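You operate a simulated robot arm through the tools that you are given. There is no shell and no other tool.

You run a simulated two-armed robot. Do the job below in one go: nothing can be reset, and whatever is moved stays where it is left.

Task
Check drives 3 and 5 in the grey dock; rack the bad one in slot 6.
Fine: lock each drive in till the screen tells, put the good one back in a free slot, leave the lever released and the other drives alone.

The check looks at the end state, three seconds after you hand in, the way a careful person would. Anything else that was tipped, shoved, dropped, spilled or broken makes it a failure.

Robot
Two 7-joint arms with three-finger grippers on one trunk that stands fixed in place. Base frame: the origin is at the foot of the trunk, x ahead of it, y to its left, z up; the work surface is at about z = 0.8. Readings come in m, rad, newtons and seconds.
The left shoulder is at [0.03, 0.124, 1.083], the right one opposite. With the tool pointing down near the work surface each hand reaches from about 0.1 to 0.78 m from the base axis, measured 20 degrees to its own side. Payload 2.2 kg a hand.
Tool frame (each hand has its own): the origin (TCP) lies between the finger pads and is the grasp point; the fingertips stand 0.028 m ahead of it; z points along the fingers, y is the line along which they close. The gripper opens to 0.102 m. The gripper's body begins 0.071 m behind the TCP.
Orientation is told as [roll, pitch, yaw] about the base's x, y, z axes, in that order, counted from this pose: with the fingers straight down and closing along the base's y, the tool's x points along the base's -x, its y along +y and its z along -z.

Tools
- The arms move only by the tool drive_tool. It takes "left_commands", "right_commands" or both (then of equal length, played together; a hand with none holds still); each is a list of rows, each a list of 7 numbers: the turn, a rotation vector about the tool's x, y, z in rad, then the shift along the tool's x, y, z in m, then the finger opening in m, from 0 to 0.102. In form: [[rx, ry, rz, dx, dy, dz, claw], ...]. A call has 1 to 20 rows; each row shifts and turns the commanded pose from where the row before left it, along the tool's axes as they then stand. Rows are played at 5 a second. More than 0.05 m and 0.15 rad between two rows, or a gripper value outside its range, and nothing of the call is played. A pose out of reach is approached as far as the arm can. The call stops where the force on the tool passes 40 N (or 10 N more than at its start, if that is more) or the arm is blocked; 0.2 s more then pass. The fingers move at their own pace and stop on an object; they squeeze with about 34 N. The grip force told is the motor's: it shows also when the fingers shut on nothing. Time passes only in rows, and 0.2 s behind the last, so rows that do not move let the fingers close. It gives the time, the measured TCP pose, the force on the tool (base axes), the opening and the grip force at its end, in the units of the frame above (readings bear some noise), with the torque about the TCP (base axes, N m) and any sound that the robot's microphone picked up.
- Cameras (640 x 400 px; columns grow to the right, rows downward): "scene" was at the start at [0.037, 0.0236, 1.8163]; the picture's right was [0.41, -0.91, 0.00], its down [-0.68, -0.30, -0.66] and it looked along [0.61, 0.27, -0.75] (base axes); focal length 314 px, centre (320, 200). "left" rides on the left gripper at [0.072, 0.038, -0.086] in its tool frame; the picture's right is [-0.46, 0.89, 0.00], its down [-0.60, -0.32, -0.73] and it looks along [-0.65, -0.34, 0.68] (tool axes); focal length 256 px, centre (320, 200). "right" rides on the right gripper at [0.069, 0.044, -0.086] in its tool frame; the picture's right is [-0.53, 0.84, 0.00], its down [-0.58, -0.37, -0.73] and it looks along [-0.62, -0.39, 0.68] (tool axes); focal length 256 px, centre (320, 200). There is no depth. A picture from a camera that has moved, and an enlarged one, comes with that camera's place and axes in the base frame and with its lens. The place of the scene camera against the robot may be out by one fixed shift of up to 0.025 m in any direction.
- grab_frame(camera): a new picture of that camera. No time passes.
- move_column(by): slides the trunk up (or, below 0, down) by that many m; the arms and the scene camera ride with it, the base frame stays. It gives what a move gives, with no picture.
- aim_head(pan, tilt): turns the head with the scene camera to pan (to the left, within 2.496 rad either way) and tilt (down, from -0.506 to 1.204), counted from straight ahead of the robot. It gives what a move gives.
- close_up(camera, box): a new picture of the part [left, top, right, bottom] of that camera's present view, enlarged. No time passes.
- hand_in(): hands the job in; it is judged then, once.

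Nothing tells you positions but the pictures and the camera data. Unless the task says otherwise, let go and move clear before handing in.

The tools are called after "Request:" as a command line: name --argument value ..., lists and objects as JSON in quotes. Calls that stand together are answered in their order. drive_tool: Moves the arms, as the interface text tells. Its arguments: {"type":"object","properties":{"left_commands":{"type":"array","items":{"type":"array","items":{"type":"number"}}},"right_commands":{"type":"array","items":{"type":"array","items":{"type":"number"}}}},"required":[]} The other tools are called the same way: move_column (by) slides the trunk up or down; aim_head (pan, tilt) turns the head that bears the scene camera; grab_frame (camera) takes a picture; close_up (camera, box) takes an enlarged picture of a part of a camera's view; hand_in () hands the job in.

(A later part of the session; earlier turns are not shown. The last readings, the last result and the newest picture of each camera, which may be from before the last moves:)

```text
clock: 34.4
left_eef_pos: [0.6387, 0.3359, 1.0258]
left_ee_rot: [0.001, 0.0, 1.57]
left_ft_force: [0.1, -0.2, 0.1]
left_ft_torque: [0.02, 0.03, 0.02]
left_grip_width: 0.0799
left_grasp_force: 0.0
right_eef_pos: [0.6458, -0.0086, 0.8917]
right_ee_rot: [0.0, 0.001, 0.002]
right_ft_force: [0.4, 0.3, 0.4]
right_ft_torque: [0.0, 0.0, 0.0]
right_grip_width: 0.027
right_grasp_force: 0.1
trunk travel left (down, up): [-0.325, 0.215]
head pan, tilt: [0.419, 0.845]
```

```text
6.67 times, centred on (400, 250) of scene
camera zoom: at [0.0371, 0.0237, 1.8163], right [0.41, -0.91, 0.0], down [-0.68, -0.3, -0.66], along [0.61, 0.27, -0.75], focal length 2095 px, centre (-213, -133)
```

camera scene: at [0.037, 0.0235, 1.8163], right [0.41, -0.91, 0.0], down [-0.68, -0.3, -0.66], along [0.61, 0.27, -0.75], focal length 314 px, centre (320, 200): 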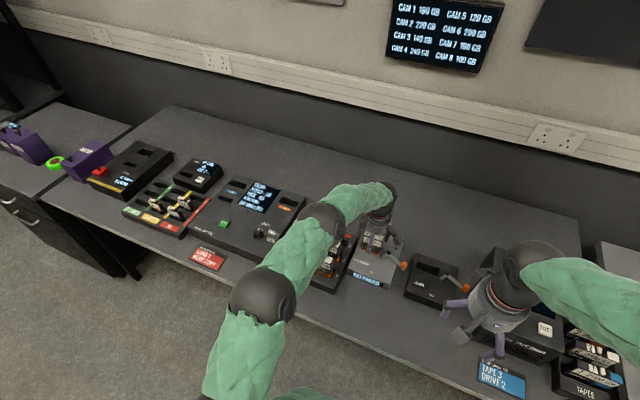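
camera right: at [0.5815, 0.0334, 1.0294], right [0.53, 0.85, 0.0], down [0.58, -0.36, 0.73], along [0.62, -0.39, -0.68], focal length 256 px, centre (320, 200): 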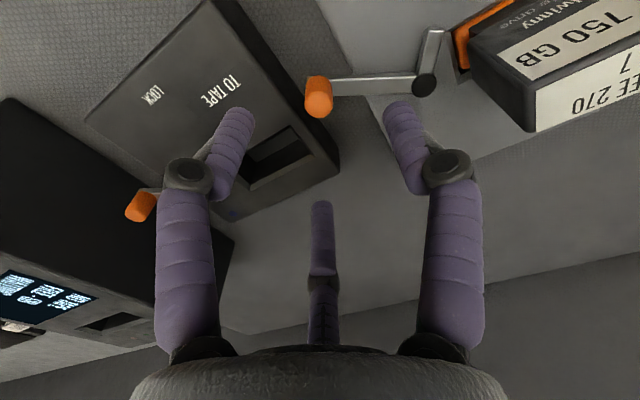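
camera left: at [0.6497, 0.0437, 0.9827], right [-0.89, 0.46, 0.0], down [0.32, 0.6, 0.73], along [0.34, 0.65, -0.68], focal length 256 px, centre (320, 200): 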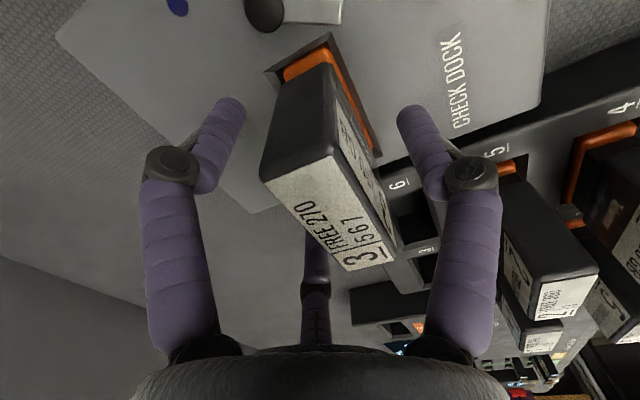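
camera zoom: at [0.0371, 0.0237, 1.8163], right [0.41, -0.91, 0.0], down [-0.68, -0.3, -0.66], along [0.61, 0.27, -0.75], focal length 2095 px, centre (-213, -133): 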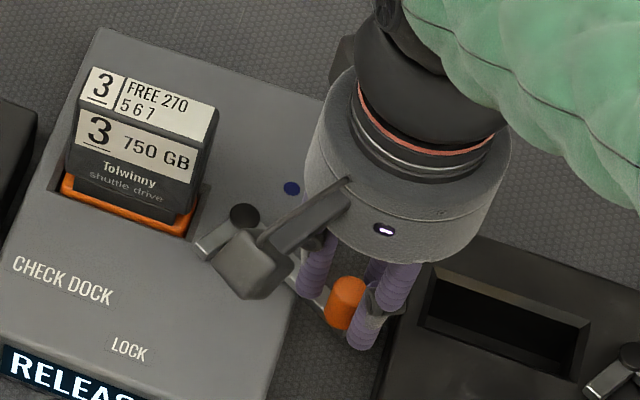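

The knob is caged with no force. I swing it the first 20° toward LOCK.

Request:
drive_tool --right_commands '[[0, 0, 0, 0.0052, 0.003, 0, 0.027], [0, 0, 0, 0.0052, 0.003, 0, 0.027], [0, 0, 0, 0.0046, 0.00385, 0, 0.027], [0, 0, 0, 0.0046, 0.00385, 0, 0.027]]'

Request:
close_up --camera "right" --box '[220, 60, 412, 180]'

Request:
close_up --camera "scene" --box '[360, 220, 440, 280]'

```text
clock: 35.4
left_eef_pos: [0.6382, 0.3362, 1.0264]
left_ee_rot: [0.001, -0.001, 1.57]
left_ft_force: [0.3, 0.3, 0.0]
left_ft_torque: [-0.04, -0.01, -0.03]
left_grip_width: 0.08
left_grasp_force: 0.0
right_eef_pos: [0.628, 0.0049, 0.891]
right_ee_rot: [0.0, 0.0, 0.0]
right_ft_force: [-0.1, 0.2, -0.3]
right_ft_torque: [-0.03, 0.02, 0.01]
right_grip_width: 0.0273
right_grasp_force: 0.0
trunk travel left (down, up): [-0.325, 0.215]
head pan, tilt: [0.419, 0.845]
```

```text
3.33 times, centred on (316, 120) of right
camera zoom: at [0.5583, 0.0486, 0.9784], right [0.53, 0.85, 0.0], down [0.58, -0.36, 0.73], along [0.62, -0.39, -0.68], focal length 853 px, centre (333, 467)
```

zoom: 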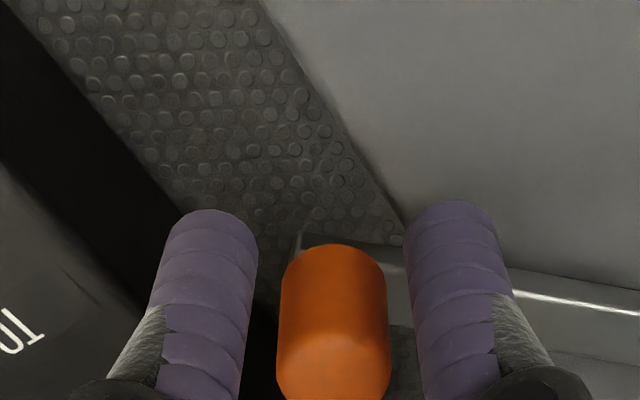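

```text
6.67 times, centred on (400, 250) of scene
camera zoom: at [0.037, 0.0237, 1.8163], right [0.41, -0.91, 0.0], down [-0.68, -0.3, -0.66], along [0.61, 0.27, -0.75], focal length 2095 px, centre (-213, -133)
```

zoom: 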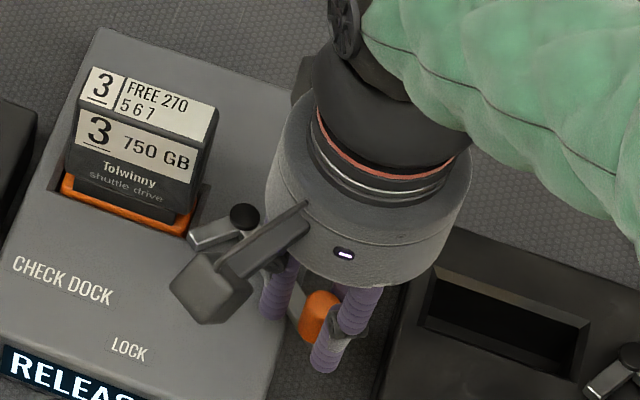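

The lever follows with almost no resistance. I continue along the arc.

Request:
drive_tool --right_commands '[[0, 0, 0, 0.00385, 0.0046, 0, 0.027], [0, 0, 0, 0.00385, 0.0046, 0, 0.027], [0, 0, 0, 0.003, 0.0052, 0, 0.027], [0, 0, 0, 0.003, 0.0052, 0, 0.027], [0, 0, 0, 0.00205, 0.00565, 0, 0.027], [0, 0, 0, 0.00205, 0.00565, 0, 0.027]]'

Request:
close_up --camera "right" --box '[220, 60, 412, 180]'

Request:
close_up --camera "scene" --box '[340, 220, 436, 300]'

```text
clock: 36.8
left_eef_pos: [0.6379, 0.337, 1.0266]
left_ee_rot: [-0.002, 0.0, 1.572]
left_ft_force: [0.2, 0.7, -0.4]
left_ft_torque: [-0.01, 0.01, 0.01]
left_grip_width: 0.0802
left_grasp_force: 0.1
right_eef_pos: [0.6095, 0.036, 0.8914]
right_ee_rot: [0.001, 0.0, 0.0]
right_ft_force: [-0.4, -0.6, 0.1]
right_ft_torque: [-0.02, -0.01, -0.03]
right_grip_width: 0.0274
right_grasp_force: 0.5
trunk travel left (down, up): [-0.325, 0.215]
head pan, tilt: [0.419, 0.845]
```

```text
3.33 times, centred on (316, 120) of right
camera zoom: at [0.5401, 0.0792, 0.9782], right [0.53, 0.85, 0.0], down [0.58, -0.36, 0.73], along [0.62, -0.39, -0.68], focal length 853 px, centre (333, 467)
```

zoom: 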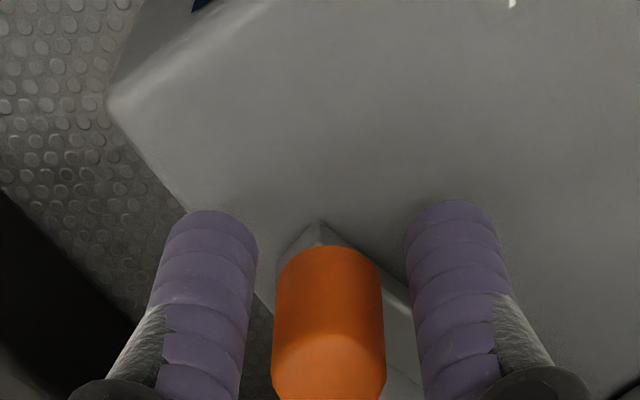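

```text
5.00 times, centred on (388, 260) of scene
camera zoom: at [0.0371, 0.0238, 1.8163], right [0.41, -0.91, 0.0], down [-0.68, -0.3, -0.66], along [0.61, 0.27, -0.75], focal length 1571 px, centre (-20, -100)
```

zoom: 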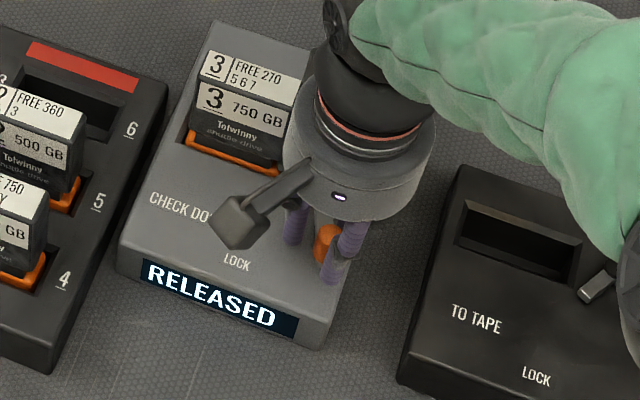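

The lever is about 50° round. I carry on in small steps until resistance shows or the screen changes.

Request:
drive_tool --right_commands '[[0, 0, 0, 0.00105, 0.006, 0, 0.027], [0, 0, 0, 0.00105, 0.006, 0, 0.027], [0, 0, 0, 0, 0.006, 0, 0.027], [0, 0, 0, 0, 0.006, 0, 0.027]]'

Request:
close_up --camera "right" --box '[220, 60, 412, 180]'

Request:
close_up --camera "scene" --box '[340, 220, 436, 300]'

```text
clock: 37.8
left_eef_pos: [0.6373, 0.3361, 1.0264]
left_ee_rot: [-0.001, 0.0, 1.571]
left_ft_force: [0.1, -0.1, 0.1]
left_ft_torque: [0.04, 0.01, 0.0]
left_grip_width: 0.0804
left_grasp_force: 0.0
right_eef_pos: [0.6083, 0.0598, 0.8913]
right_ee_rot: [0.0, 0.0, -0.001]
right_ft_force: [0.5, -1.1, -0.3]
right_ft_torque: [0.0, -0.03, -0.04]
right_grip_width: 0.0274
right_grasp_force: 0.2
trunk travel left (down, up): [-0.325, 0.215]
head pan, tilt: [0.419, 0.845]
```

```text
3.33 times, centred on (316, 120) of right
camera zoom: at [0.5386, 0.1033, 0.9786], right [0.53, 0.85, 0.0], down [0.58, -0.36, 0.73], along [0.62, -0.39, -0.68], focal length 853 px, centre (333, 467)
```

zoom: 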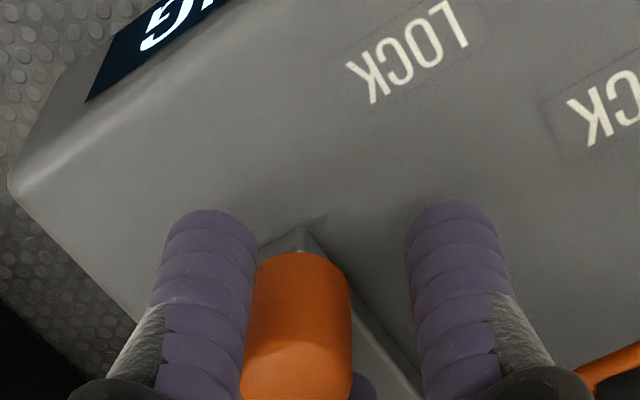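

```text
5.00 times, centred on (388, 260) of scene
camera zoom: at [0.0372, 0.0238, 1.8163], right [0.41, -0.91, 0.0], down [-0.68, -0.3, -0.66], along [0.61, 0.27, -0.75], focal length 1571 px, centre (-20, -100)
```

zoom: 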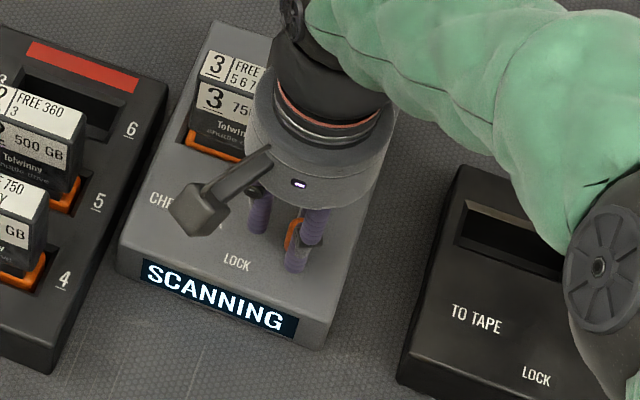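

The screen now says "SCANNING", so the lock has taken. I hold still and let time pass.

Request:
drive_tool --right_commands '[[0, 0, 0, 0, 0, 0, 0.027], [0, 0, 0, 0, 0, 0, 0.027], [0, 0, 0, 0, 0, 0, 0.027], [0, 0, 0, 0, 0, 0, 0.027], [0, 0, 0, 0, 0, 0, 0.027], [0, 0, 0, 0, 0, 0, 0.027], [0, 0, 0, 0, 0, 0, 0.027], [0, 0, 0, 0, 0, 0, 0.027], [0, 0, 0, 0, 0, 0, 0.027], [0, 0, 0, 0, 0, 0, 0.027]]'

Request:
close_up --camera "scene" --box '[340, 220, 436, 300]'

```text
clock: 40.0
left_eef_pos: [0.6383, 0.3362, 1.0279]
left_ee_rot: [0.001, 0.0, 1.571]
left_ft_force: [-0.6, -0.5, 0.3]
left_ft_torque: [0.01, 0.02, 0.0]
left_grip_width: 0.0802
left_grasp_force: 0.1
right_eef_pos: [0.608, 0.0595, 0.8918]
right_ee_rot: [-0.001, 0.001, 0.003]
right_ft_force: [1.4, -0.3, 1.0]
right_ft_torque: [0.02, -0.03, 0.01]
right_grip_width: 0.0276
right_grasp_force: 0.5
trunk travel left (down, up): [-0.325, 0.215]
head pan, tilt: [0.419, 0.845]
```

```text
5.00 times, centred on (388, 260) of scene
camera zoom: at [0.0373, 0.0237, 1.8163], right [0.41, -0.91, 0.0], down [-0.68, -0.3, -0.66], along [0.61, 0.27, -0.75], focal length 1571 px, centre (-20, -100)
```

zoom: 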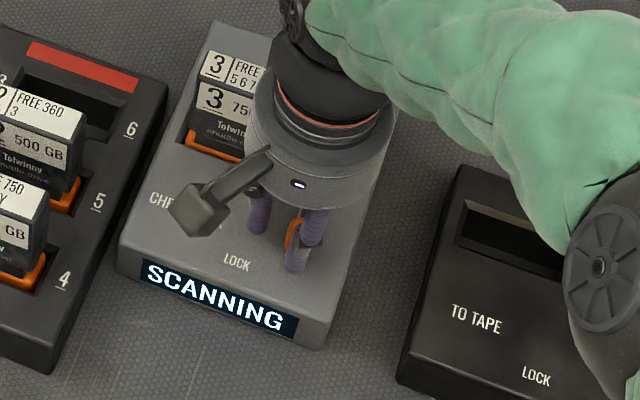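

Still scanning after about two seconds. I keep waiting without moving.

Request:
drive_tool --right_commands '[[0, 0, 0, 0, 0, 0, 0.027], [0, 0, 0, 0, 0, 0, 0.027], [0, 0, 0, 0, 0, 0, 0.027], [0, 0, 0, 0, 0, 0, 0.027], [0, 0, 0, 0, 0, 0, 0.027], [0, 0, 0, 0, 0, 0, 0.027], [0, 0, 0, 0, 0, 0, 0.027], [0, 0, 0, 0, 0, 0, 0.027], [0, 0, 0, 0, 0, 0, 0.027], [0, 0, 0, 0, 0, 0, 0.027], [0, 0, 0, 0, 0, 0, 0.027], [0, 0, 0, 0, 0, 0, 0.027], [0, 0, 0, 0, 0, 0, 0.027], [0, 0, 0, 0, 0, 0, 0.027], [0, 0, 0, 0, 0, 0, 0.027], [0, 0, 0, 0, 0, 0, 0.027], [0, 0, 0, 0, 0, 0, 0.027], [0, 0, 0, 0, 0, 0, 0.027], [0, 0, 0, 0, 0, 0, 0.027], [0, 0, 0, 0, 0, 0, 0.027]]'

Request:
close_up --camera "scene" --box '[340, 220, 436, 300]'

```text
clock: 44.2
left_eef_pos: [0.6372, 0.3345, 1.0258]
left_ee_rot: [0.0, 0.001, 1.57]
left_ft_force: [-0.3, -0.1, 0.2]
left_ft_torque: [-0.02, 0.05, 0.01]
left_grip_width: 0.0805
left_grasp_force: 0.1
right_eef_pos: [0.6074, 0.0598, 0.8917]
right_ee_rot: [0.002, 0.0, 0.002]
right_ft_force: [0.8, -0.2, 0.5]
right_ft_torque: [0.02, -0.04, 0.0]
right_grip_width: 0.0275
right_grasp_force: 0.5
trunk travel left (down, up): [-0.325, 0.215]
head pan, tilt: [0.419, 0.845]
```

```text
5.00 times, centred on (388, 260) of scene
camera zoom: at [0.0373, 0.0237, 1.8163], right [0.41, -0.91, 0.0], down [-0.68, -0.3, -0.66], along [0.61, 0.27, -0.75], focal length 1571 px, centre (-20, -100)
```

zoom: 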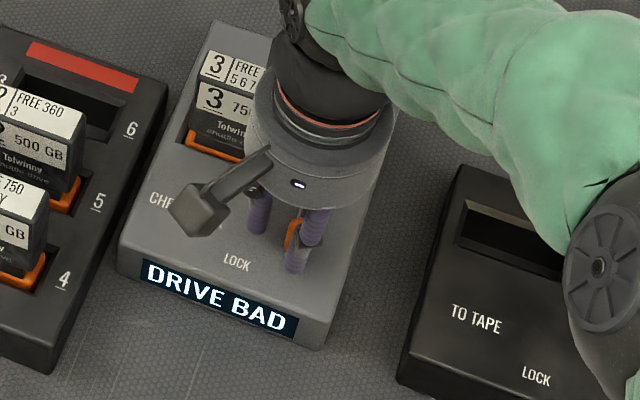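

Result: **DRIVE 3 BAD** — it goes to slot 6. I swing the lever back along the same arc to released.

Request:
drive_tool --right_commands '[[0, 0, 0, 0, -0.006, 0, 0.027], [0, 0, 0, 0, -0.006, 0, 0.027], [0, 0, 0, -0.00105, -0.006, 0, 0.027], [0, 0, 0, -0.00105, -0.006, 0, 0.027], [0, 0, 0, -0.00205, -0.00565, 0, 0.027], [0, 0, 0, -0.00205, -0.00565, 0, 0.027], [0, 0, 0, -0.003, -0.0052, 0, 0.027], [0, 0, 0, -0.003, -0.0052, 0, 0.027], [0, 0, 0, -0.00385, -0.0046, 0, 0.027], [0, 0, 0, -0.00385, -0.0046, 0, 0.027]]'

Request:
close_up --camera "right" --box '[220, 60, 412, 180]'

Request:
close_up --camera "scene" --box '[340, 220, 436, 300]'

```text
clock: 46.4
left_eef_pos: [0.6377, 0.3357, 1.0272]
left_ee_rot: [-0.001, 0.0, 1.572]
left_ft_force: [-0.2, 0.5, 0.1]
left_ft_torque: [0.01, -0.01, 0.01]
left_grip_width: 0.0802
left_grasp_force: 0.2
right_eef_pos: [0.628, 0.0054, 0.8908]
right_ee_rot: [0.0, 0.001, 0.0]
right_ft_force: [-0.2, 0.3, 0.0]
right_ft_torque: [0.0, -0.01, 0.03]
right_grip_width: 0.0271
right_grasp_force: 0.2
trunk travel left (down, up): [-0.325, 0.215]
head pan, tilt: [0.419, 0.845]
```

```text
3.33 times, centred on (316, 120) of right
camera zoom: at [0.5587, 0.0482, 0.9781], right [0.53, 0.85, 0.0], down [0.58, -0.36, 0.73], along [0.62, -0.39, -0.68], focal length 853 px, centre (333, 467)
```

zoom: 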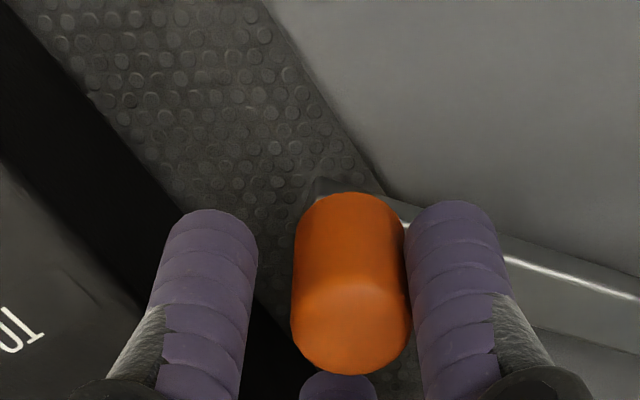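

```text
5.00 times, centred on (388, 260) of scene
camera zoom: at [0.0373, 0.0235, 1.8163], right [0.41, -0.91, 0.0], down [-0.68, -0.3, -0.66], along [0.61, 0.27, -0.75], focal length 1571 px, centre (-20, -100)
```

zoom: 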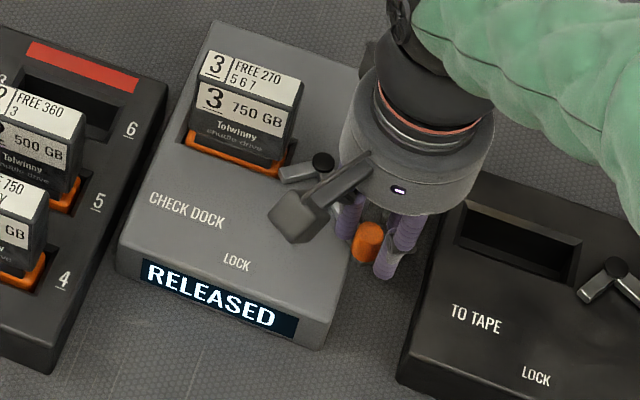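

The screen says "RELEASED". I bring the lever the rest of the way back to its starting angle, with a small overshoot to take up the cage slack.

Request:
drive_tool --right_commands '[[0, 0, 0, -0.0046, -0.00385, 0, 0.027], [0, 0, 0, -0.0046, -0.00385, 0, 0.027], [0, 0, 0, -0.0052, -0.003, 0, 0.027], [0, 0, 0, -0.0052, -0.003, 0, 0.027], [0, 0, 0, -0.003, -0.0014, 0, 0.027], [0, 0, 0, 0, 0, 0, 0.027]]'

Request:
close_up --camera "right" --box '[220, 60, 412, 180]'

Request:
close_up --camera "scene" --box '[360, 220, 440, 280]'

```text
clock: 47.8
left_eef_pos: [0.6375, 0.3366, 1.0267]
left_ee_rot: [0.001, -0.001, 1.572]
left_ft_force: [0.0, -0.6, -0.4]
left_ft_torque: [-0.03, -0.02, 0.02]
left_grip_width: 0.08
left_grasp_force: 0.1
right_eef_pos: [0.6498, -0.0111, 0.8909]
right_ee_rot: [-0.001, 0.001, -0.003]
right_ft_force: [0.4, 0.1, 0.5]
right_ft_torque: [0.01, 0.01, -0.02]
right_grip_width: 0.0271
right_grasp_force: 0.0
trunk travel left (down, up): [-0.325, 0.215]
head pan, tilt: [0.419, 0.845]
```

```text
3.33 times, centred on (316, 120) of right
camera zoom: at [0.5811, 0.0333, 0.9781], right [0.53, 0.85, 0.0], down [0.58, -0.36, 0.73], along [0.62, -0.39, -0.68], focal length 853 px, centre (333, 467)
```

zoom: 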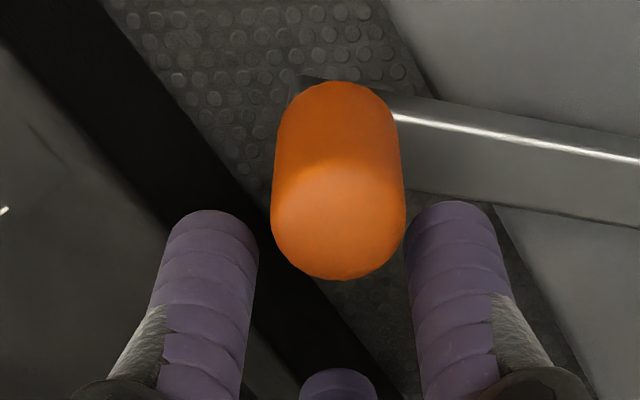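

```text
6.67 times, centred on (400, 250) of scene
camera zoom: at [0.0371, 0.0236, 1.8163], right [0.41, -0.91, 0.0], down [-0.68, -0.3, -0.66], along [0.61, 0.27, -0.75], focal length 2095 px, centre (-213, -133)
```

zoom: 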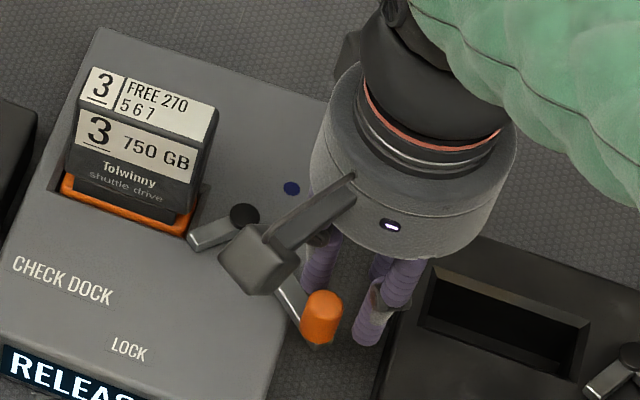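

The knob slipped partly into the gap between two fingers, so the lever stopped some 15° short of its start. I open a little, re-centre on the knob at about (0.635, 0.000) and use a tighter cage.

Request:
drive_tool --right_commands '[[0, 0, 0, 0, 0, 0, 0.05], [0, 0, 0, 0.005, 0.0037, 0, 0.05], [0, 0, 0, 0.005, 0.0037, 0, 0.05], [0, 0, 0, 0.0048, 0.0037, 0, 0.05], [0, 0, 0, 0, 0, 0, 0.05]]'

Request:
close_up --camera "right" --box '[220, 60, 412, 180]'

Request:
close_up --camera "scene" --box '[360, 220, 440, 280]'

```text
clock: 49.0
left_eef_pos: [0.637, 0.3367, 1.0264]
left_ee_rot: [0.0, 0.001, 1.57]
left_ft_force: [0.6, 0.0, 0.1]
left_ft_torque: [0.0, -0.02, -0.01]
left_grip_width: 0.08
left_grasp_force: 0.0
right_eef_pos: [0.6345, 0.0007, 0.8904]
right_ee_rot: [0.001, -0.001, 0.002]
right_ft_force: [-0.2, 0.1, -0.2]
right_ft_torque: [0.01, 0.01, -0.02]
right_grip_width: 0.0499
right_grasp_force: 0.1
trunk travel left (down, up): [-0.325, 0.215]
head pan, tilt: [0.419, 0.845]
```

```text
3.33 times, centred on (316, 120) of right
camera zoom: at [0.5659, 0.0443, 0.9783], right [0.53, 0.85, 0.0], down [0.58, -0.36, 0.73], along [0.62, -0.39, -0.68], focal length 853 px, centre (333, 467)
```

zoom: 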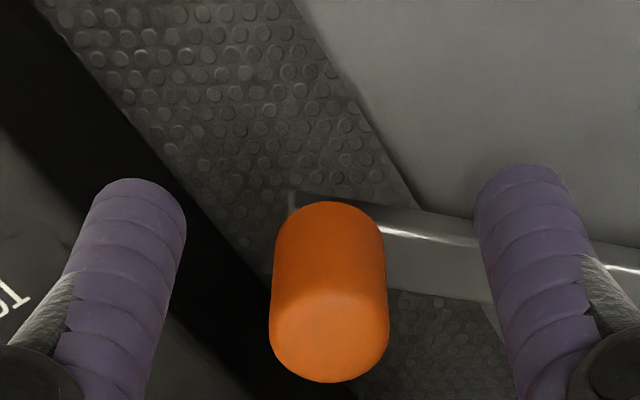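

```text
6.67 times, centred on (400, 250) of scene
camera zoom: at [0.0373, 0.0235, 1.8163], right [0.41, -0.91, 0.0], down [-0.68, -0.3, -0.66], along [0.61, 0.27, -0.75], focal length 2095 px, centre (-213, -133)
```

zoom: 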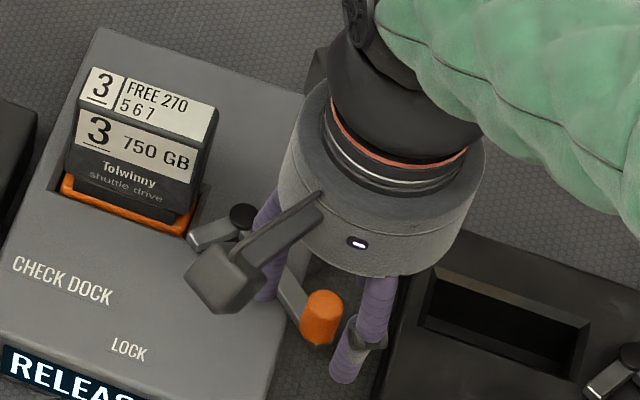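

The knob is centred again. I close to a tight cage and take the lever the last 15° back.

Request:
drive_tool --right_commands '[[0, 0, 0, 0, 0, 0, 0.03], [0, 0, 0, 0, 0, 0, 0.022], [0, 0, 0, 0, 0, 0, 0.022], [0, 0, 0, -0.0037, -0.0027, 0, 0.022], [0, 0, 0, -0.0037, -0.0026, 0, 0.022], [0, 0, 0, -0.004, -0.0022, 0, 0.022], [0, 0, 0, -0.0039, -0.0021, 0, 0.022], [0, 0, 0, -0.001, -0.0005, 0, 0.022], [0, 0, 0, 0, 0, 0, 0.022]]'

Request:
close_up --camera "right" --box '[220, 60, 412, 180]'

Request:
close_up --camera "scene" --box '[360, 220, 440, 280]'

```text
clock: 51.0
left_eef_pos: [0.6375, 0.3358, 1.0255]
left_ee_rot: [-0.001, 0.0, 1.57]
left_ft_force: [-0.4, 0.5, 0.2]
left_ft_torque: [-0.01, -0.04, -0.01]
left_grip_width: 0.0802
left_grasp_force: 0.0
right_eef_pos: [0.6515, -0.0105, 0.8907]
right_ee_rot: [0.0, 0.002, 0.001]
right_ft_force: [-3.0, -4.2, -0.1]
right_ft_torque: [-0.09, 0.09, 0.03]
right_grip_width: 0.0251
right_grasp_force: 1.9
trunk travel left (down, up): [-0.325, 0.215]
head pan, tilt: [0.419, 0.845]
```

```text
3.33 times, centred on (316, 120) of right
camera zoom: at [0.5821, 0.0339, 0.9777], right [0.53, 0.85, 0.0], down [0.58, -0.36, 0.73], along [0.62, -0.39, -0.68], focal length 853 px, centre (333, 467)
```

zoom: 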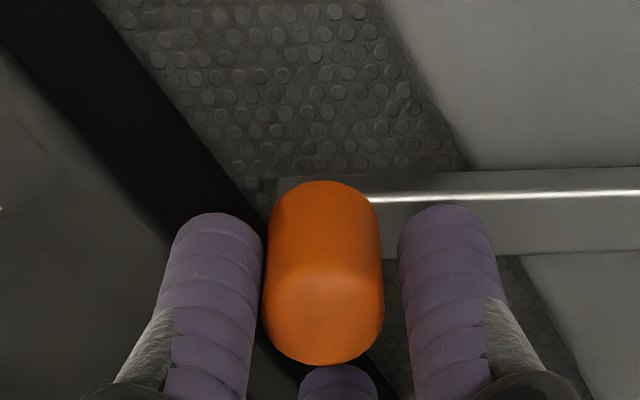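

```text
6.67 times, centred on (400, 250) of scene
camera zoom: at [0.0368, 0.023, 1.8163], right [0.41, -0.91, 0.0], down [-0.68, -0.3, -0.66], along [0.61, 0.27, -0.75], focal length 2095 px, centre (-213, -133)
```

zoom: 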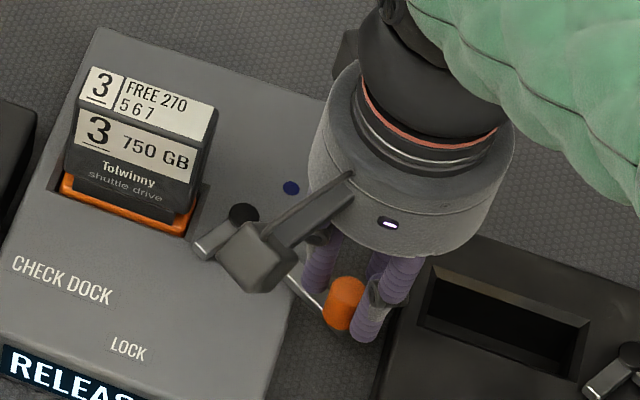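

The lever is back at its released position. I open the right hand, lift it and take it aside to the right, then bring the left hand back over the dock.

Request:
drive_tool --right_commands '[[0, 0, 0, 0, 0, 0, 0.045], [0, 0, 0, 0, 0, 0, 0.05], [0, 0, 0, 0, 0, -0.02, 0.05], [0, 0, 0, 0, 0, -0.04, 0.05], [0, 0, 0, 0, 0, -0.04, 0.05], [0, 0, 0, 0.03, -0.03, -0.02, 0.07], [0, 0, 0, 0.04, -0.025, 0, 0.07], [0, 0, 0, 0.04, -0.025, 0, 0.07], [0, 0, 0, 0.04, -0.025, 0, 0.07], [0, 0, 0, 0, 0, 0, 0.07]]'

Request:
close_up --camera "scene" --box '[340, 210, 436, 290]'

```text
clock: 53.2
left_eef_pos: [0.6381, 0.3371, 1.0254]
left_ee_rot: [-0.001, 0.0, 1.571]
left_ft_force: [-0.4, -0.2, -0.2]
left_ft_torque: [-0.05, 0.01, 0.0]
left_grip_width: 0.0798
left_grasp_force: 0.1
right_eef_pos: [0.5017, -0.1142, 1.0124]
right_ee_rot: [0.0, 0.001, 0.001]
right_ft_force: [-0.1, -0.1, 0.1]
right_ft_torque: [-0.04, -0.02, 0.01]
right_grip_width: 0.0697
right_grasp_force: 0.0
trunk travel left (down, up): [-0.325, 0.215]
head pan, tilt: [0.419, 0.845]
```

```text
5.00 times, centred on (388, 250) of scene
camera zoom: at [0.0384, 0.0243, 1.8162], right [0.41, -0.91, 0.0], down [-0.68, -0.3, -0.66], along [0.61, 0.27, -0.75], focal length 1571 px, centre (-20, -50)
```

zoom: 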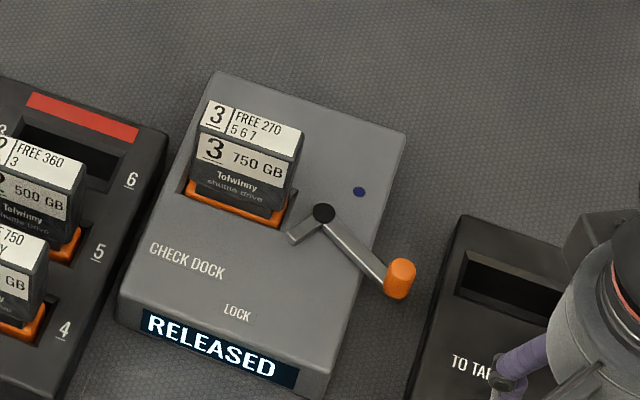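

Drive 3 stays seated and the lever is fully released. The left hand goes back over the dock and down to the same grasp pose.

Request:
drive_tool --left_commands '[[0, 0, 0, 0.0443, -0.0099, 0, 0.08], [0, 0, 0, 0.0443, -0.0099, 0, 0.08], [0, 0, 0, 0.0443, -0.0099, 0, 0.08], [0, 0, 0, 0.0443, -0.0099, 0, 0.08], [0, 0, 0, 0.0443, -0.0099, 0, 0.08], [0, 0, 0, 0, 0, 0.03, 0.08], [0, 0, 0, 0, 0, 0.03, 0.08], [0, 0, 0, 0, 0, 0, 0.08], [0, 0, 0, 0, 0, 0, 0.08]]'

Request:
grab_frame --camera "left"

Request:
close_up --camera "scene" --box '[340, 200, 436, 280]'

```text
clock: 55.2
left_eef_pos: [0.6871, 0.1132, 0.9677]
left_ee_rot: [0.0, -0.001, 1.571]
left_ft_force: [0.6, -0.1, -0.1]
left_ft_torque: [0.02, -0.01, -0.01]
left_grip_width: 0.08
left_grasp_force: 0.1
right_eef_pos: [0.5014, -0.1133, 1.0112]
right_ee_rot: [0.0, -0.001, 0.002]
right_ft_force: [-0.1, 0.5, 0.2]
right_ft_torque: [0.01, 0.04, -0.02]
right_grip_width: 0.0701
right_grasp_force: 0.1
trunk travel left (down, up): [-0.325, 0.215]
head pan, tilt: [0.419, 0.845]
```

```text
taken
camera left: at [0.65, 0.0421, 1.0531], right [-0.89, 0.46, 0.0], down [0.32, 0.6, 0.73], along [0.34, 0.65, -0.68], focal length 256 px, centre (320, 200)
```

left: 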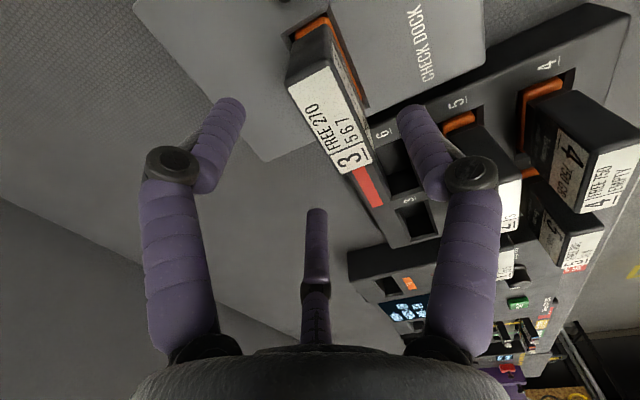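

```text
5.00 times, centred on (388, 240) of scene
camera zoom: at [0.0375, 0.0232, 1.8163], right [0.41, -0.91, 0.0], down [-0.68, -0.3, -0.66], along [0.61, 0.27, -0.75], focal length 1571 px, centre (-20, 0)
```

zoom: 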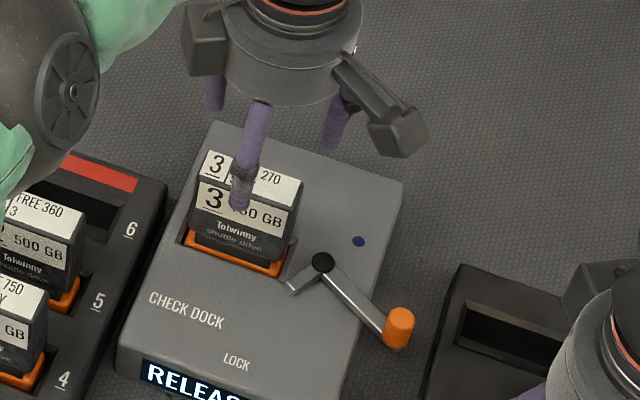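

Alignment matches the release pose to within 2 mm. I descend around drive 3 and close on it.

Request:
drive_tool --left_commands '[[0, 0, 0, -0.002, 0, 0.02, 0.08], [0, 0, 0, 0, 0, 0.02, 0.08], [0, 0, 0, 0, 0, 0.015, 0.08], [0, 0, 0, 0, 0, 0.013, 0.08], [0, 0, 0, 0, 0, 0, 0.08], [0, 0, 0, 0, 0, 0, 0.06], [0, 0, 0, 0, 0, 0, 0.05], [0, 0, 0, 0, 0, 0, 0.042], [0, 0, 0, 0, 0, 0, 0.034], [0, 0, 0, 0, 0, 0, 0.034]]'

Request:
grab_frame --camera "left"

Request:
close_up --camera "scene" --box '[340, 200, 436, 280]'

```text
clock: 57.4
left_eef_pos: [0.6875, 0.1153, 0.8975]
left_ee_rot: [-0.001, -0.001, 1.571]
left_ft_force: [-1.0, 0.4, -0.1]
left_ft_torque: [0.03, 0.01, 0.03]
left_grip_width: 0.0407
left_grasp_force: 34.3
right_eef_pos: [0.5005, -0.1132, 1.0126]
right_ee_rot: [0.001, 0.0, 0.0]
right_ft_force: [0.6, -0.4, 0.9]
right_ft_torque: [0.01, 0.0, 0.0]
right_grip_width: 0.07
right_grasp_force: 0.0
trunk travel left (down, up): [-0.325, 0.215]
head pan, tilt: [0.419, 0.845]
```

```text
taken
camera left: at [0.6488, 0.044, 0.9844], right [-0.89, 0.46, 0.0], down [0.32, 0.6, 0.73], along [0.34, 0.65, -0.68], focal length 256 px, centre (320, 200)
```

left: 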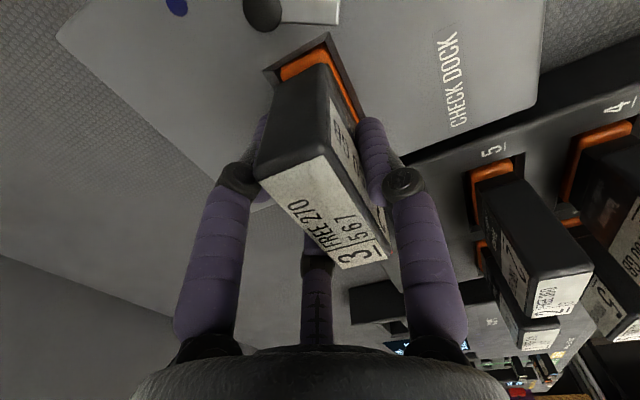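

```text
5.00 times, centred on (388, 240) of scene
camera zoom: at [0.0369, 0.0235, 1.8163], right [0.41, -0.91, 0.0], down [-0.68, -0.3, -0.66], along [0.61, 0.27, -0.75], focal length 1571 px, centre (-20, 0)
```

zoom: 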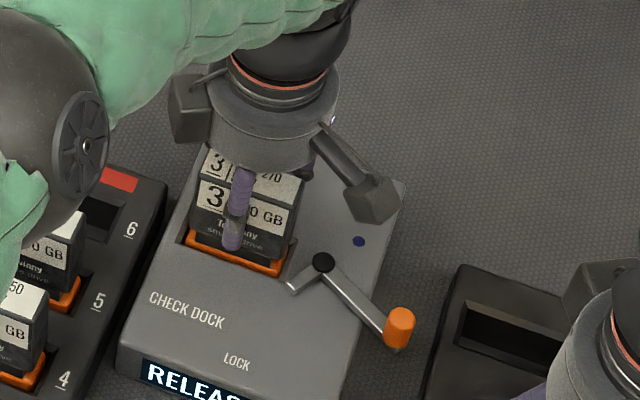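

Gripped again at 0.041 m. I lift drive 3 out of the dock and carry it to above slot 6.

Request:
drive_tool --left_commands '[[0, 0, 0, 0, 0, -0.015, 0.034], [0, 0, 0, 0, 0, -0.025, 0.034], [0, 0, 0, 0, 0, -0.035, 0.034], [0, 0, 0, 0, 0, -0.035, 0.034], [0, 0, 0, 0, 0, -0.03, 0.034], [0, 0, 0, -0.03, 0.005, 0, 0.034], [0, 0, 0, -0.035, 0.005, 0, 0.034], [0, 0, 0, -0.035, 0.005, 0, 0.034], [0, 0, 0, -0.0255, 0.005, 0, 0.034], [0, 0, 0, 0, 0, 0, 0.034], [0, 0, 0, 0, 0, 0, 0.034]]'

Request:
close_up --camera "left" --box '[220, 0, 412, 120]'

Request:
close_up --camera "scene" --box '[290, 170, 418, 270]'

```text
clock: 59.8
left_eef_pos: [0.6664, 0.2417, 1.0396]
left_ee_rot: [0.002, -0.001, 1.571]
left_ft_force: [-0.6, 0.0, -2.8]
left_ft_torque: [0.03, -0.02, 0.02]
left_grip_width: 0.0411
left_grasp_force: 34.0
right_eef_pos: [0.5026, -0.1129, 1.013]
right_ee_rot: [0.001, 0.0, 0.004]
right_ft_force: [0.1, 0.1, 0.3]
right_ft_torque: [0.02, 0.02, -0.03]
right_grip_width: 0.0701
right_grasp_force: 0.1
trunk travel left (down, up): [-0.325, 0.215]
head pan, tilt: [0.419, 0.845]
```

```text
3.33 times, centred on (316, 60) of left
camera zoom: at [0.6285, 0.17, 1.1245], right [-0.89, 0.46, 0.0], down [0.32, 0.6, 0.73], along [0.34, 0.65, -0.68], focal length 853 px, centre (333, 667)
```

zoom: 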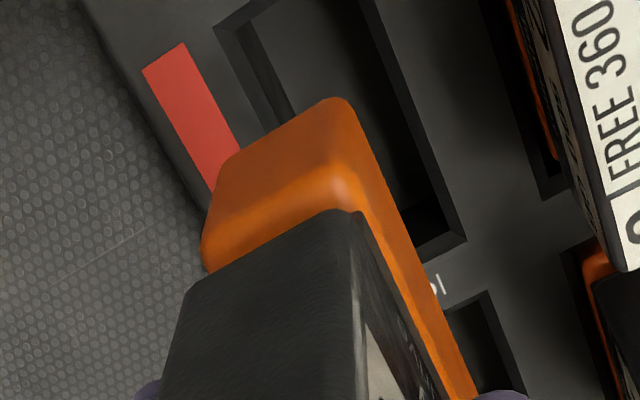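

```text
4.00 times, centred on (354, 220) of scene
camera zoom: at [0.0373, 0.0241, 1.8162], right [0.41, -0.91, 0.0], down [-0.68, -0.3, -0.66], along [0.61, 0.27, -0.75], focal length 1257 px, centre (184, 120)
```

zoom: 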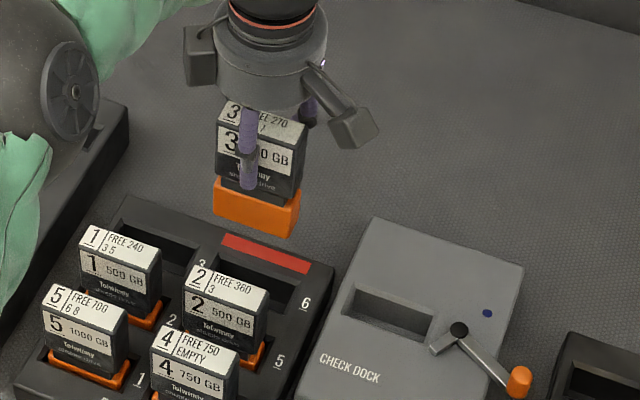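

Slot 6's centre comes out at (0.660, 0.241), and the hand is aligned to within a millimetre. I lower partway and check.

Request:
drive_tool --left_commands '[[0, 0, 0, 0, 0, 0.03, 0.034], [0, 0, 0, 0, 0, 0.03, 0.034], [0, 0, 0, 0, 0, 0.02, 0.034], [0, 0, 0, 0, 0, 0.015, 0.034], [0, 0, 0, 0, 0, 0, 0.034], [0, 0, 0, 0, 0, 0, 0.034]]'

Request:
close_up --camera "left" --box '[240, 10, 400, 110]'

Request:
close_up --camera "scene" --box '[315, 205, 379, 245]'

```text
clock: 61.2
left_eef_pos: [0.6665, 0.241, 0.942]
left_ee_rot: [0.0, 0.001, 1.57]
left_ft_force: [0.7, -0.4, -3.5]
left_ft_torque: [0.03, 0.0, -0.03]
left_grip_width: 0.041
left_grasp_force: 34.0
right_eef_pos: [0.5021, -0.1125, 1.0116]
right_ee_rot: [0.001, 0.003, 0.002]
right_ft_force: [0.5, -0.2, 1.0]
right_ft_torque: [0.02, -0.03, -0.01]
right_grip_width: 0.0698
right_grasp_force: 0.0
trunk travel left (down, up): [-0.325, 0.215]
head pan, tilt: [0.419, 0.845]
```

```text
4.00 times, centred on (320, 60) of left
camera zoom: at [0.629, 0.1695, 1.029], right [-0.89, 0.46, 0.0], down [0.32, 0.6, 0.73], along [0.34, 0.65, -0.68], focal length 1024 px, centre (320, 760)
```

zoom: 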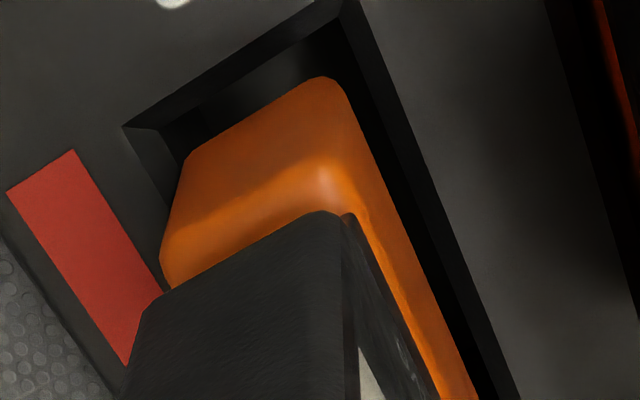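

```text
10.00 times, centred on (347, 225) of scene
camera zoom: at [0.0377, 0.0238, 1.8162], right [0.41, -0.91, 0.0], down [-0.68, -0.3, -0.66], along [0.61, 0.27, -0.75], focal length 3142 px, centre (50, -50)
```

zoom: 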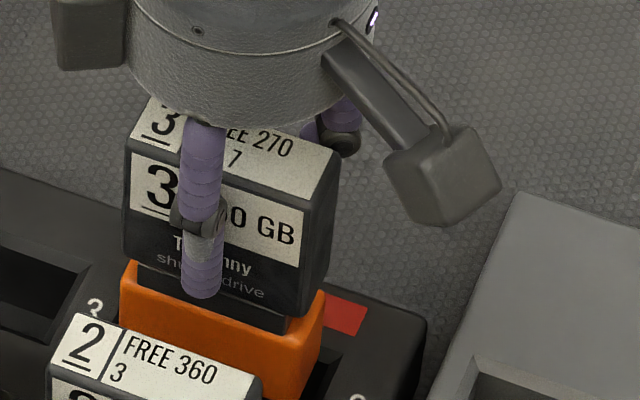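

The picture is nearly the same as over the dock slot just before its insertion. I lower into slot 6 in steps.

Request:
drive_tool --left_commands '[[0, 0, 0, 0.001, 0, 0.007, 0.034], [0, 0, 0, 0, 0, 0.007, 0.034], [0, 0, 0, 0, 0, 0.007, 0.034], [0, 0, 0, 0, 0, 0.006, 0.034], [0, 0, 0, 0, 0, 0.006, 0.034], [0, 0, 0, 0, 0, 0.005, 0.034], [0, 0, 0, 0, 0, 0.004, 0.034], [0, 0, 0, 0, 0, 0, 0.034]]'

Request:
close_up --camera "left" --box '[240, 10, 400, 110]'

Request:
close_up --camera "scene" --box '[315, 205, 379, 245]'

```text
clock: 63.0
left_eef_pos: [0.6671, 0.2406, 0.9006]
left_ee_rot: [0.0, 0.0, 1.571]
left_ft_force: [1.1, -0.6, -2.4]
left_ft_torque: [-0.01, -0.01, 0.01]
left_grip_width: 0.0407
left_grasp_force: 34.2
right_eef_pos: [0.5021, -0.1137, 1.0122]
right_ee_rot: [0.0, 0.001, 0.002]
right_ft_force: [-0.3, 0.3, 0.3]
right_ft_torque: [-0.03, -0.01, 0.0]
right_grip_width: 0.07
right_grasp_force: 0.0
trunk travel left (down, up): [-0.325, 0.215]
head pan, tilt: [0.419, 0.845]
```

```text
4.00 times, centred on (320, 60) of left
camera zoom: at [0.6288, 0.1686, 0.9871], right [-0.89, 0.46, 0.0], down [0.32, 0.6, 0.73], along [0.34, 0.65, -0.68], focal length 1024 px, centre (320, 760)
```

zoom: 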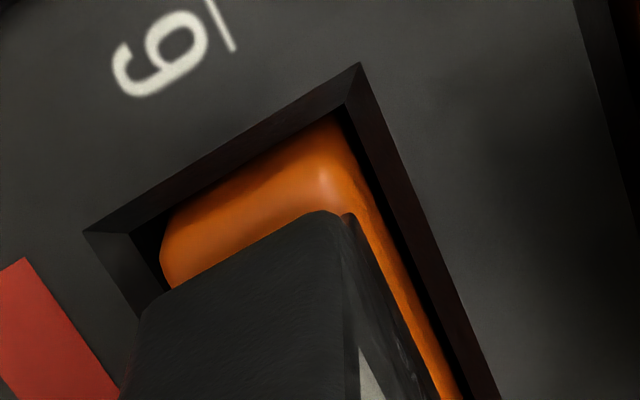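

```text
10.00 times, centred on (347, 225) of scene
camera zoom: at [0.0374, 0.0236, 1.8163], right [0.41, -0.91, 0.0], down [-0.68, -0.3, -0.66], along [0.61, 0.27, -0.75], focal length 3142 px, centre (50, -50)
```

zoom: 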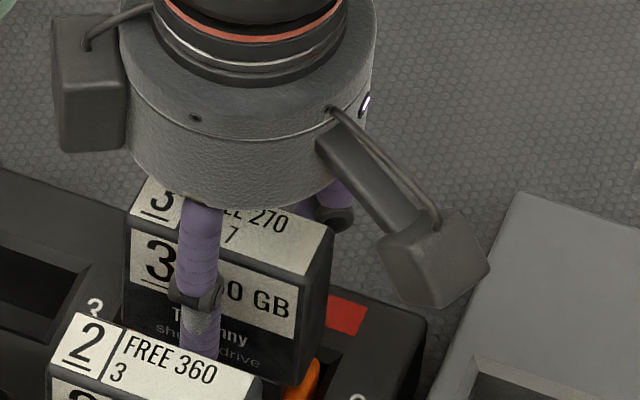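

It slides in freely. I go the last few millimetres until the floor is felt.

Request:
drive_tool --left_commands '[[0, 0, 0, 0, 0, 0.003, 0.034], [0, 0, 0, 0, 0, 0.002, 0.034], [0, 0, 0, 0, 0, 0.002, 0.034], [0, 0, 0, 0, 0, 0, 0.034]]'

```text
clock: 64.0
left_eef_pos: [0.666, 0.2399, 0.8972]
left_ee_rot: [-0.006, 0.0, 1.573]
left_ft_force: [-3.9, -2.4, 16.9]
left_ft_torque: [-0.46, 0.45, -0.02]
left_grip_width: 0.0406
left_grasp_force: 33.5
right_eef_pos: [0.5004, -0.114, 1.0126]
right_ee_rot: [0.003, 0.001, 0.001]
right_ft_force: [-0.6, 0.2, 0.0]
right_ft_torque: [0.02, 0.01, 0.01]
right_grip_width: 0.07
right_grasp_force: 0.2
trunk travel left (down, up): [-0.325, 0.215]
head pan, tilt: [0.419, 0.845]
```

Seated in slot 6. I relieve the push, open only to 0.058 so that the knuckle stays off drive 2, and rise.

Request:
drive_tool --left_commands '[[0, 0, 0, 0, 0, -0.004, 0.034], [0, 0, 0, 0, 0, 0, 0.046], [0, 0, 0, 0, 0, 0, 0.052], [0, 0, 0, 0, 0, 0, 0.058], [0, 0, 0, 0, 0, 0, 0.058]]'

Request:
grab_frame --camera "left"

Request:
close_up --camera "scene" --box '[299, 200, 379, 260]'

```text
clock: 65.2
left_eef_pos: [0.667, 0.2404, 0.8986]
left_ee_rot: [-0.001, 0.001, 1.571]
left_ft_force: [-0.1, -0.8, -0.1]
left_ft_torque: [0.0, 0.03, 0.0]
left_grip_width: 0.058
left_grasp_force: 0.0
right_eef_pos: [0.5022, -0.1117, 1.0128]
right_ee_rot: [-0.001, 0.001, 0.002]
right_ft_force: [-0.1, 0.9, -0.5]
right_ft_torque: [0.0, -0.01, 0.01]
right_grip_width: 0.0699
right_grasp_force: 0.0
trunk travel left (down, up): [-0.325, 0.215]
head pan, tilt: [0.419, 0.845]
```

```text
taken
camera left: at [0.6288, 0.1689, 0.9842], right [-0.89, 0.46, 0.0], down [0.32, 0.6, 0.73], along [0.34, 0.65, -0.68], focal length 256 px, centre (320, 200)
```

left: 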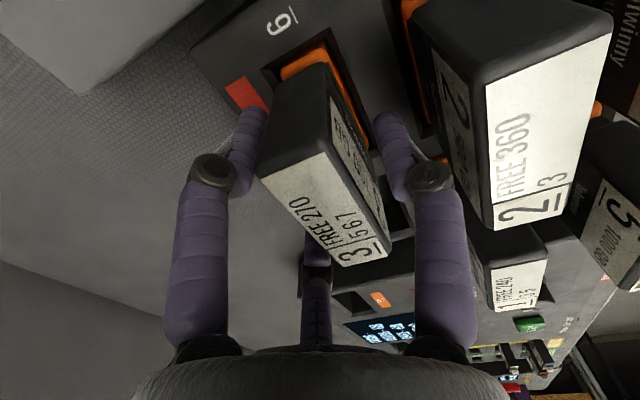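

```text
6.67 times, centred on (339, 230) of scene
camera zoom: at [0.0372, 0.0236, 1.8163], right [0.41, -0.91, 0.0], down [-0.68, -0.3, -0.66], along [0.61, 0.27, -0.75], focal length 2095 px, centre (193, 0)
```

zoom: 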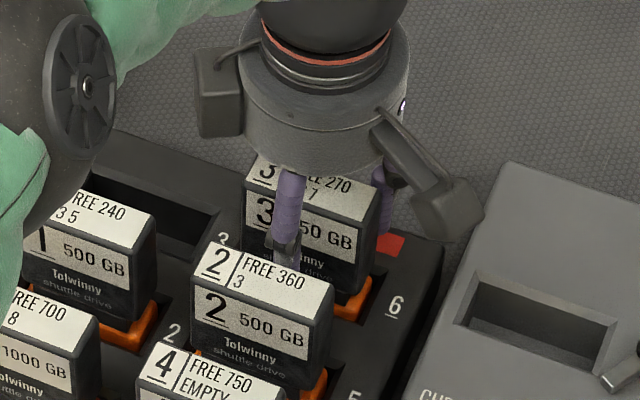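

Drive 3 stands in slot 6 and drive 2 is untouched. I rise and move over drive 5 in slot 1.

Request:
drive_tool --left_commands '[[0, 0, 0, 0, 0, -0.02, 0.058], [0, 0, 0, 0, 0, -0.03, 0.058], [0, 0, 0, 0, 0, -0.04, 0.058], [0, 0, 0, 0, 0, -0.04, 0.058], [0, 0, 0, -0.0254, 0.0325, 0, 0.072], [0, 0, 0, -0.0254, 0.0325, 0, 0.072], [0, 0, 0, -0.0254, 0.0325, 0, 0.072], [0, 0, 0, -0.0254, 0.0325, 0, 0.072], [0, 0, 0, 0, 0, 0, 0.072], [0, 0, 0, 0, 0, 0, 0.072]]'

Request:
grab_frame --camera "left"

Request:
close_up --camera "left" --box '[230, 20, 390, 120]'

Request:
close_up --camera "scene" --box '[270, 190, 430, 290]'

```text
clock: 67.4
left_eef_pos: [0.5356, 0.343, 1.0281]
left_ee_rot: [0.001, 0.001, 1.57]
left_ft_force: [-0.3, -0.6, 1.1]
left_ft_torque: [-0.01, 0.0, 0.02]
left_grip_width: 0.0721
left_grasp_force: 0.0
right_eef_pos: [0.5004, -0.1119, 1.012]
right_ee_rot: [0.0, 0.0, 0.001]
right_ft_force: [-0.5, 0.0, 0.0]
right_ft_torque: [0.01, -0.02, 0.04]
right_grip_width: 0.0701
right_grasp_force: 0.1
trunk travel left (down, up): [-0.325, 0.215]
head pan, tilt: [0.419, 0.845]
```

```text
taken
camera left: at [0.4978, 0.2709, 1.1138], right [-0.89, 0.46, 0.0], down [0.32, 0.6, 0.73], along [0.34, 0.65, -0.68], focal length 256 px, centre (320, 200)
```

left: 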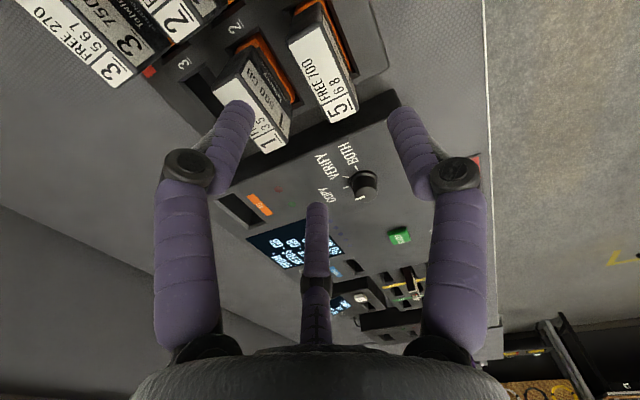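

```text
4.00 times, centred on (310, 70) of left
camera zoom: at [0.4978, 0.2709, 1.1138], right [-0.89, 0.46, 0.0], down [0.32, 0.6, 0.73], along [0.34, 0.65, -0.68], focal length 1024 px, centre (360, 720)
```

zoom: 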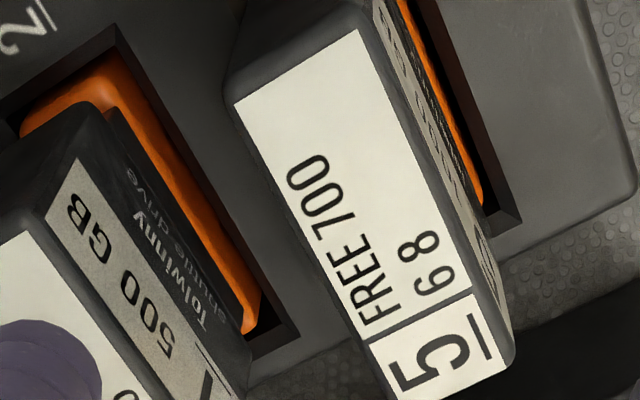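

```text
4.00 times, centred on (350, 240) of scene
camera zoom: at [0.0363, 0.024, 1.8163], right [0.41, -0.91, 0.0], down [-0.68, -0.3, -0.66], along [0.61, 0.27, -0.75], focal length 1257 px, centre (200, 40)
```

zoom: 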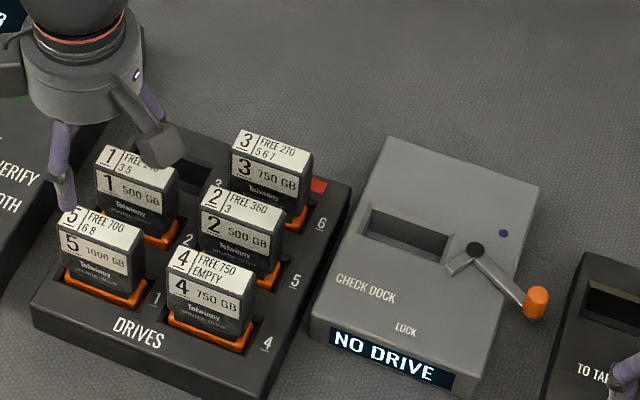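

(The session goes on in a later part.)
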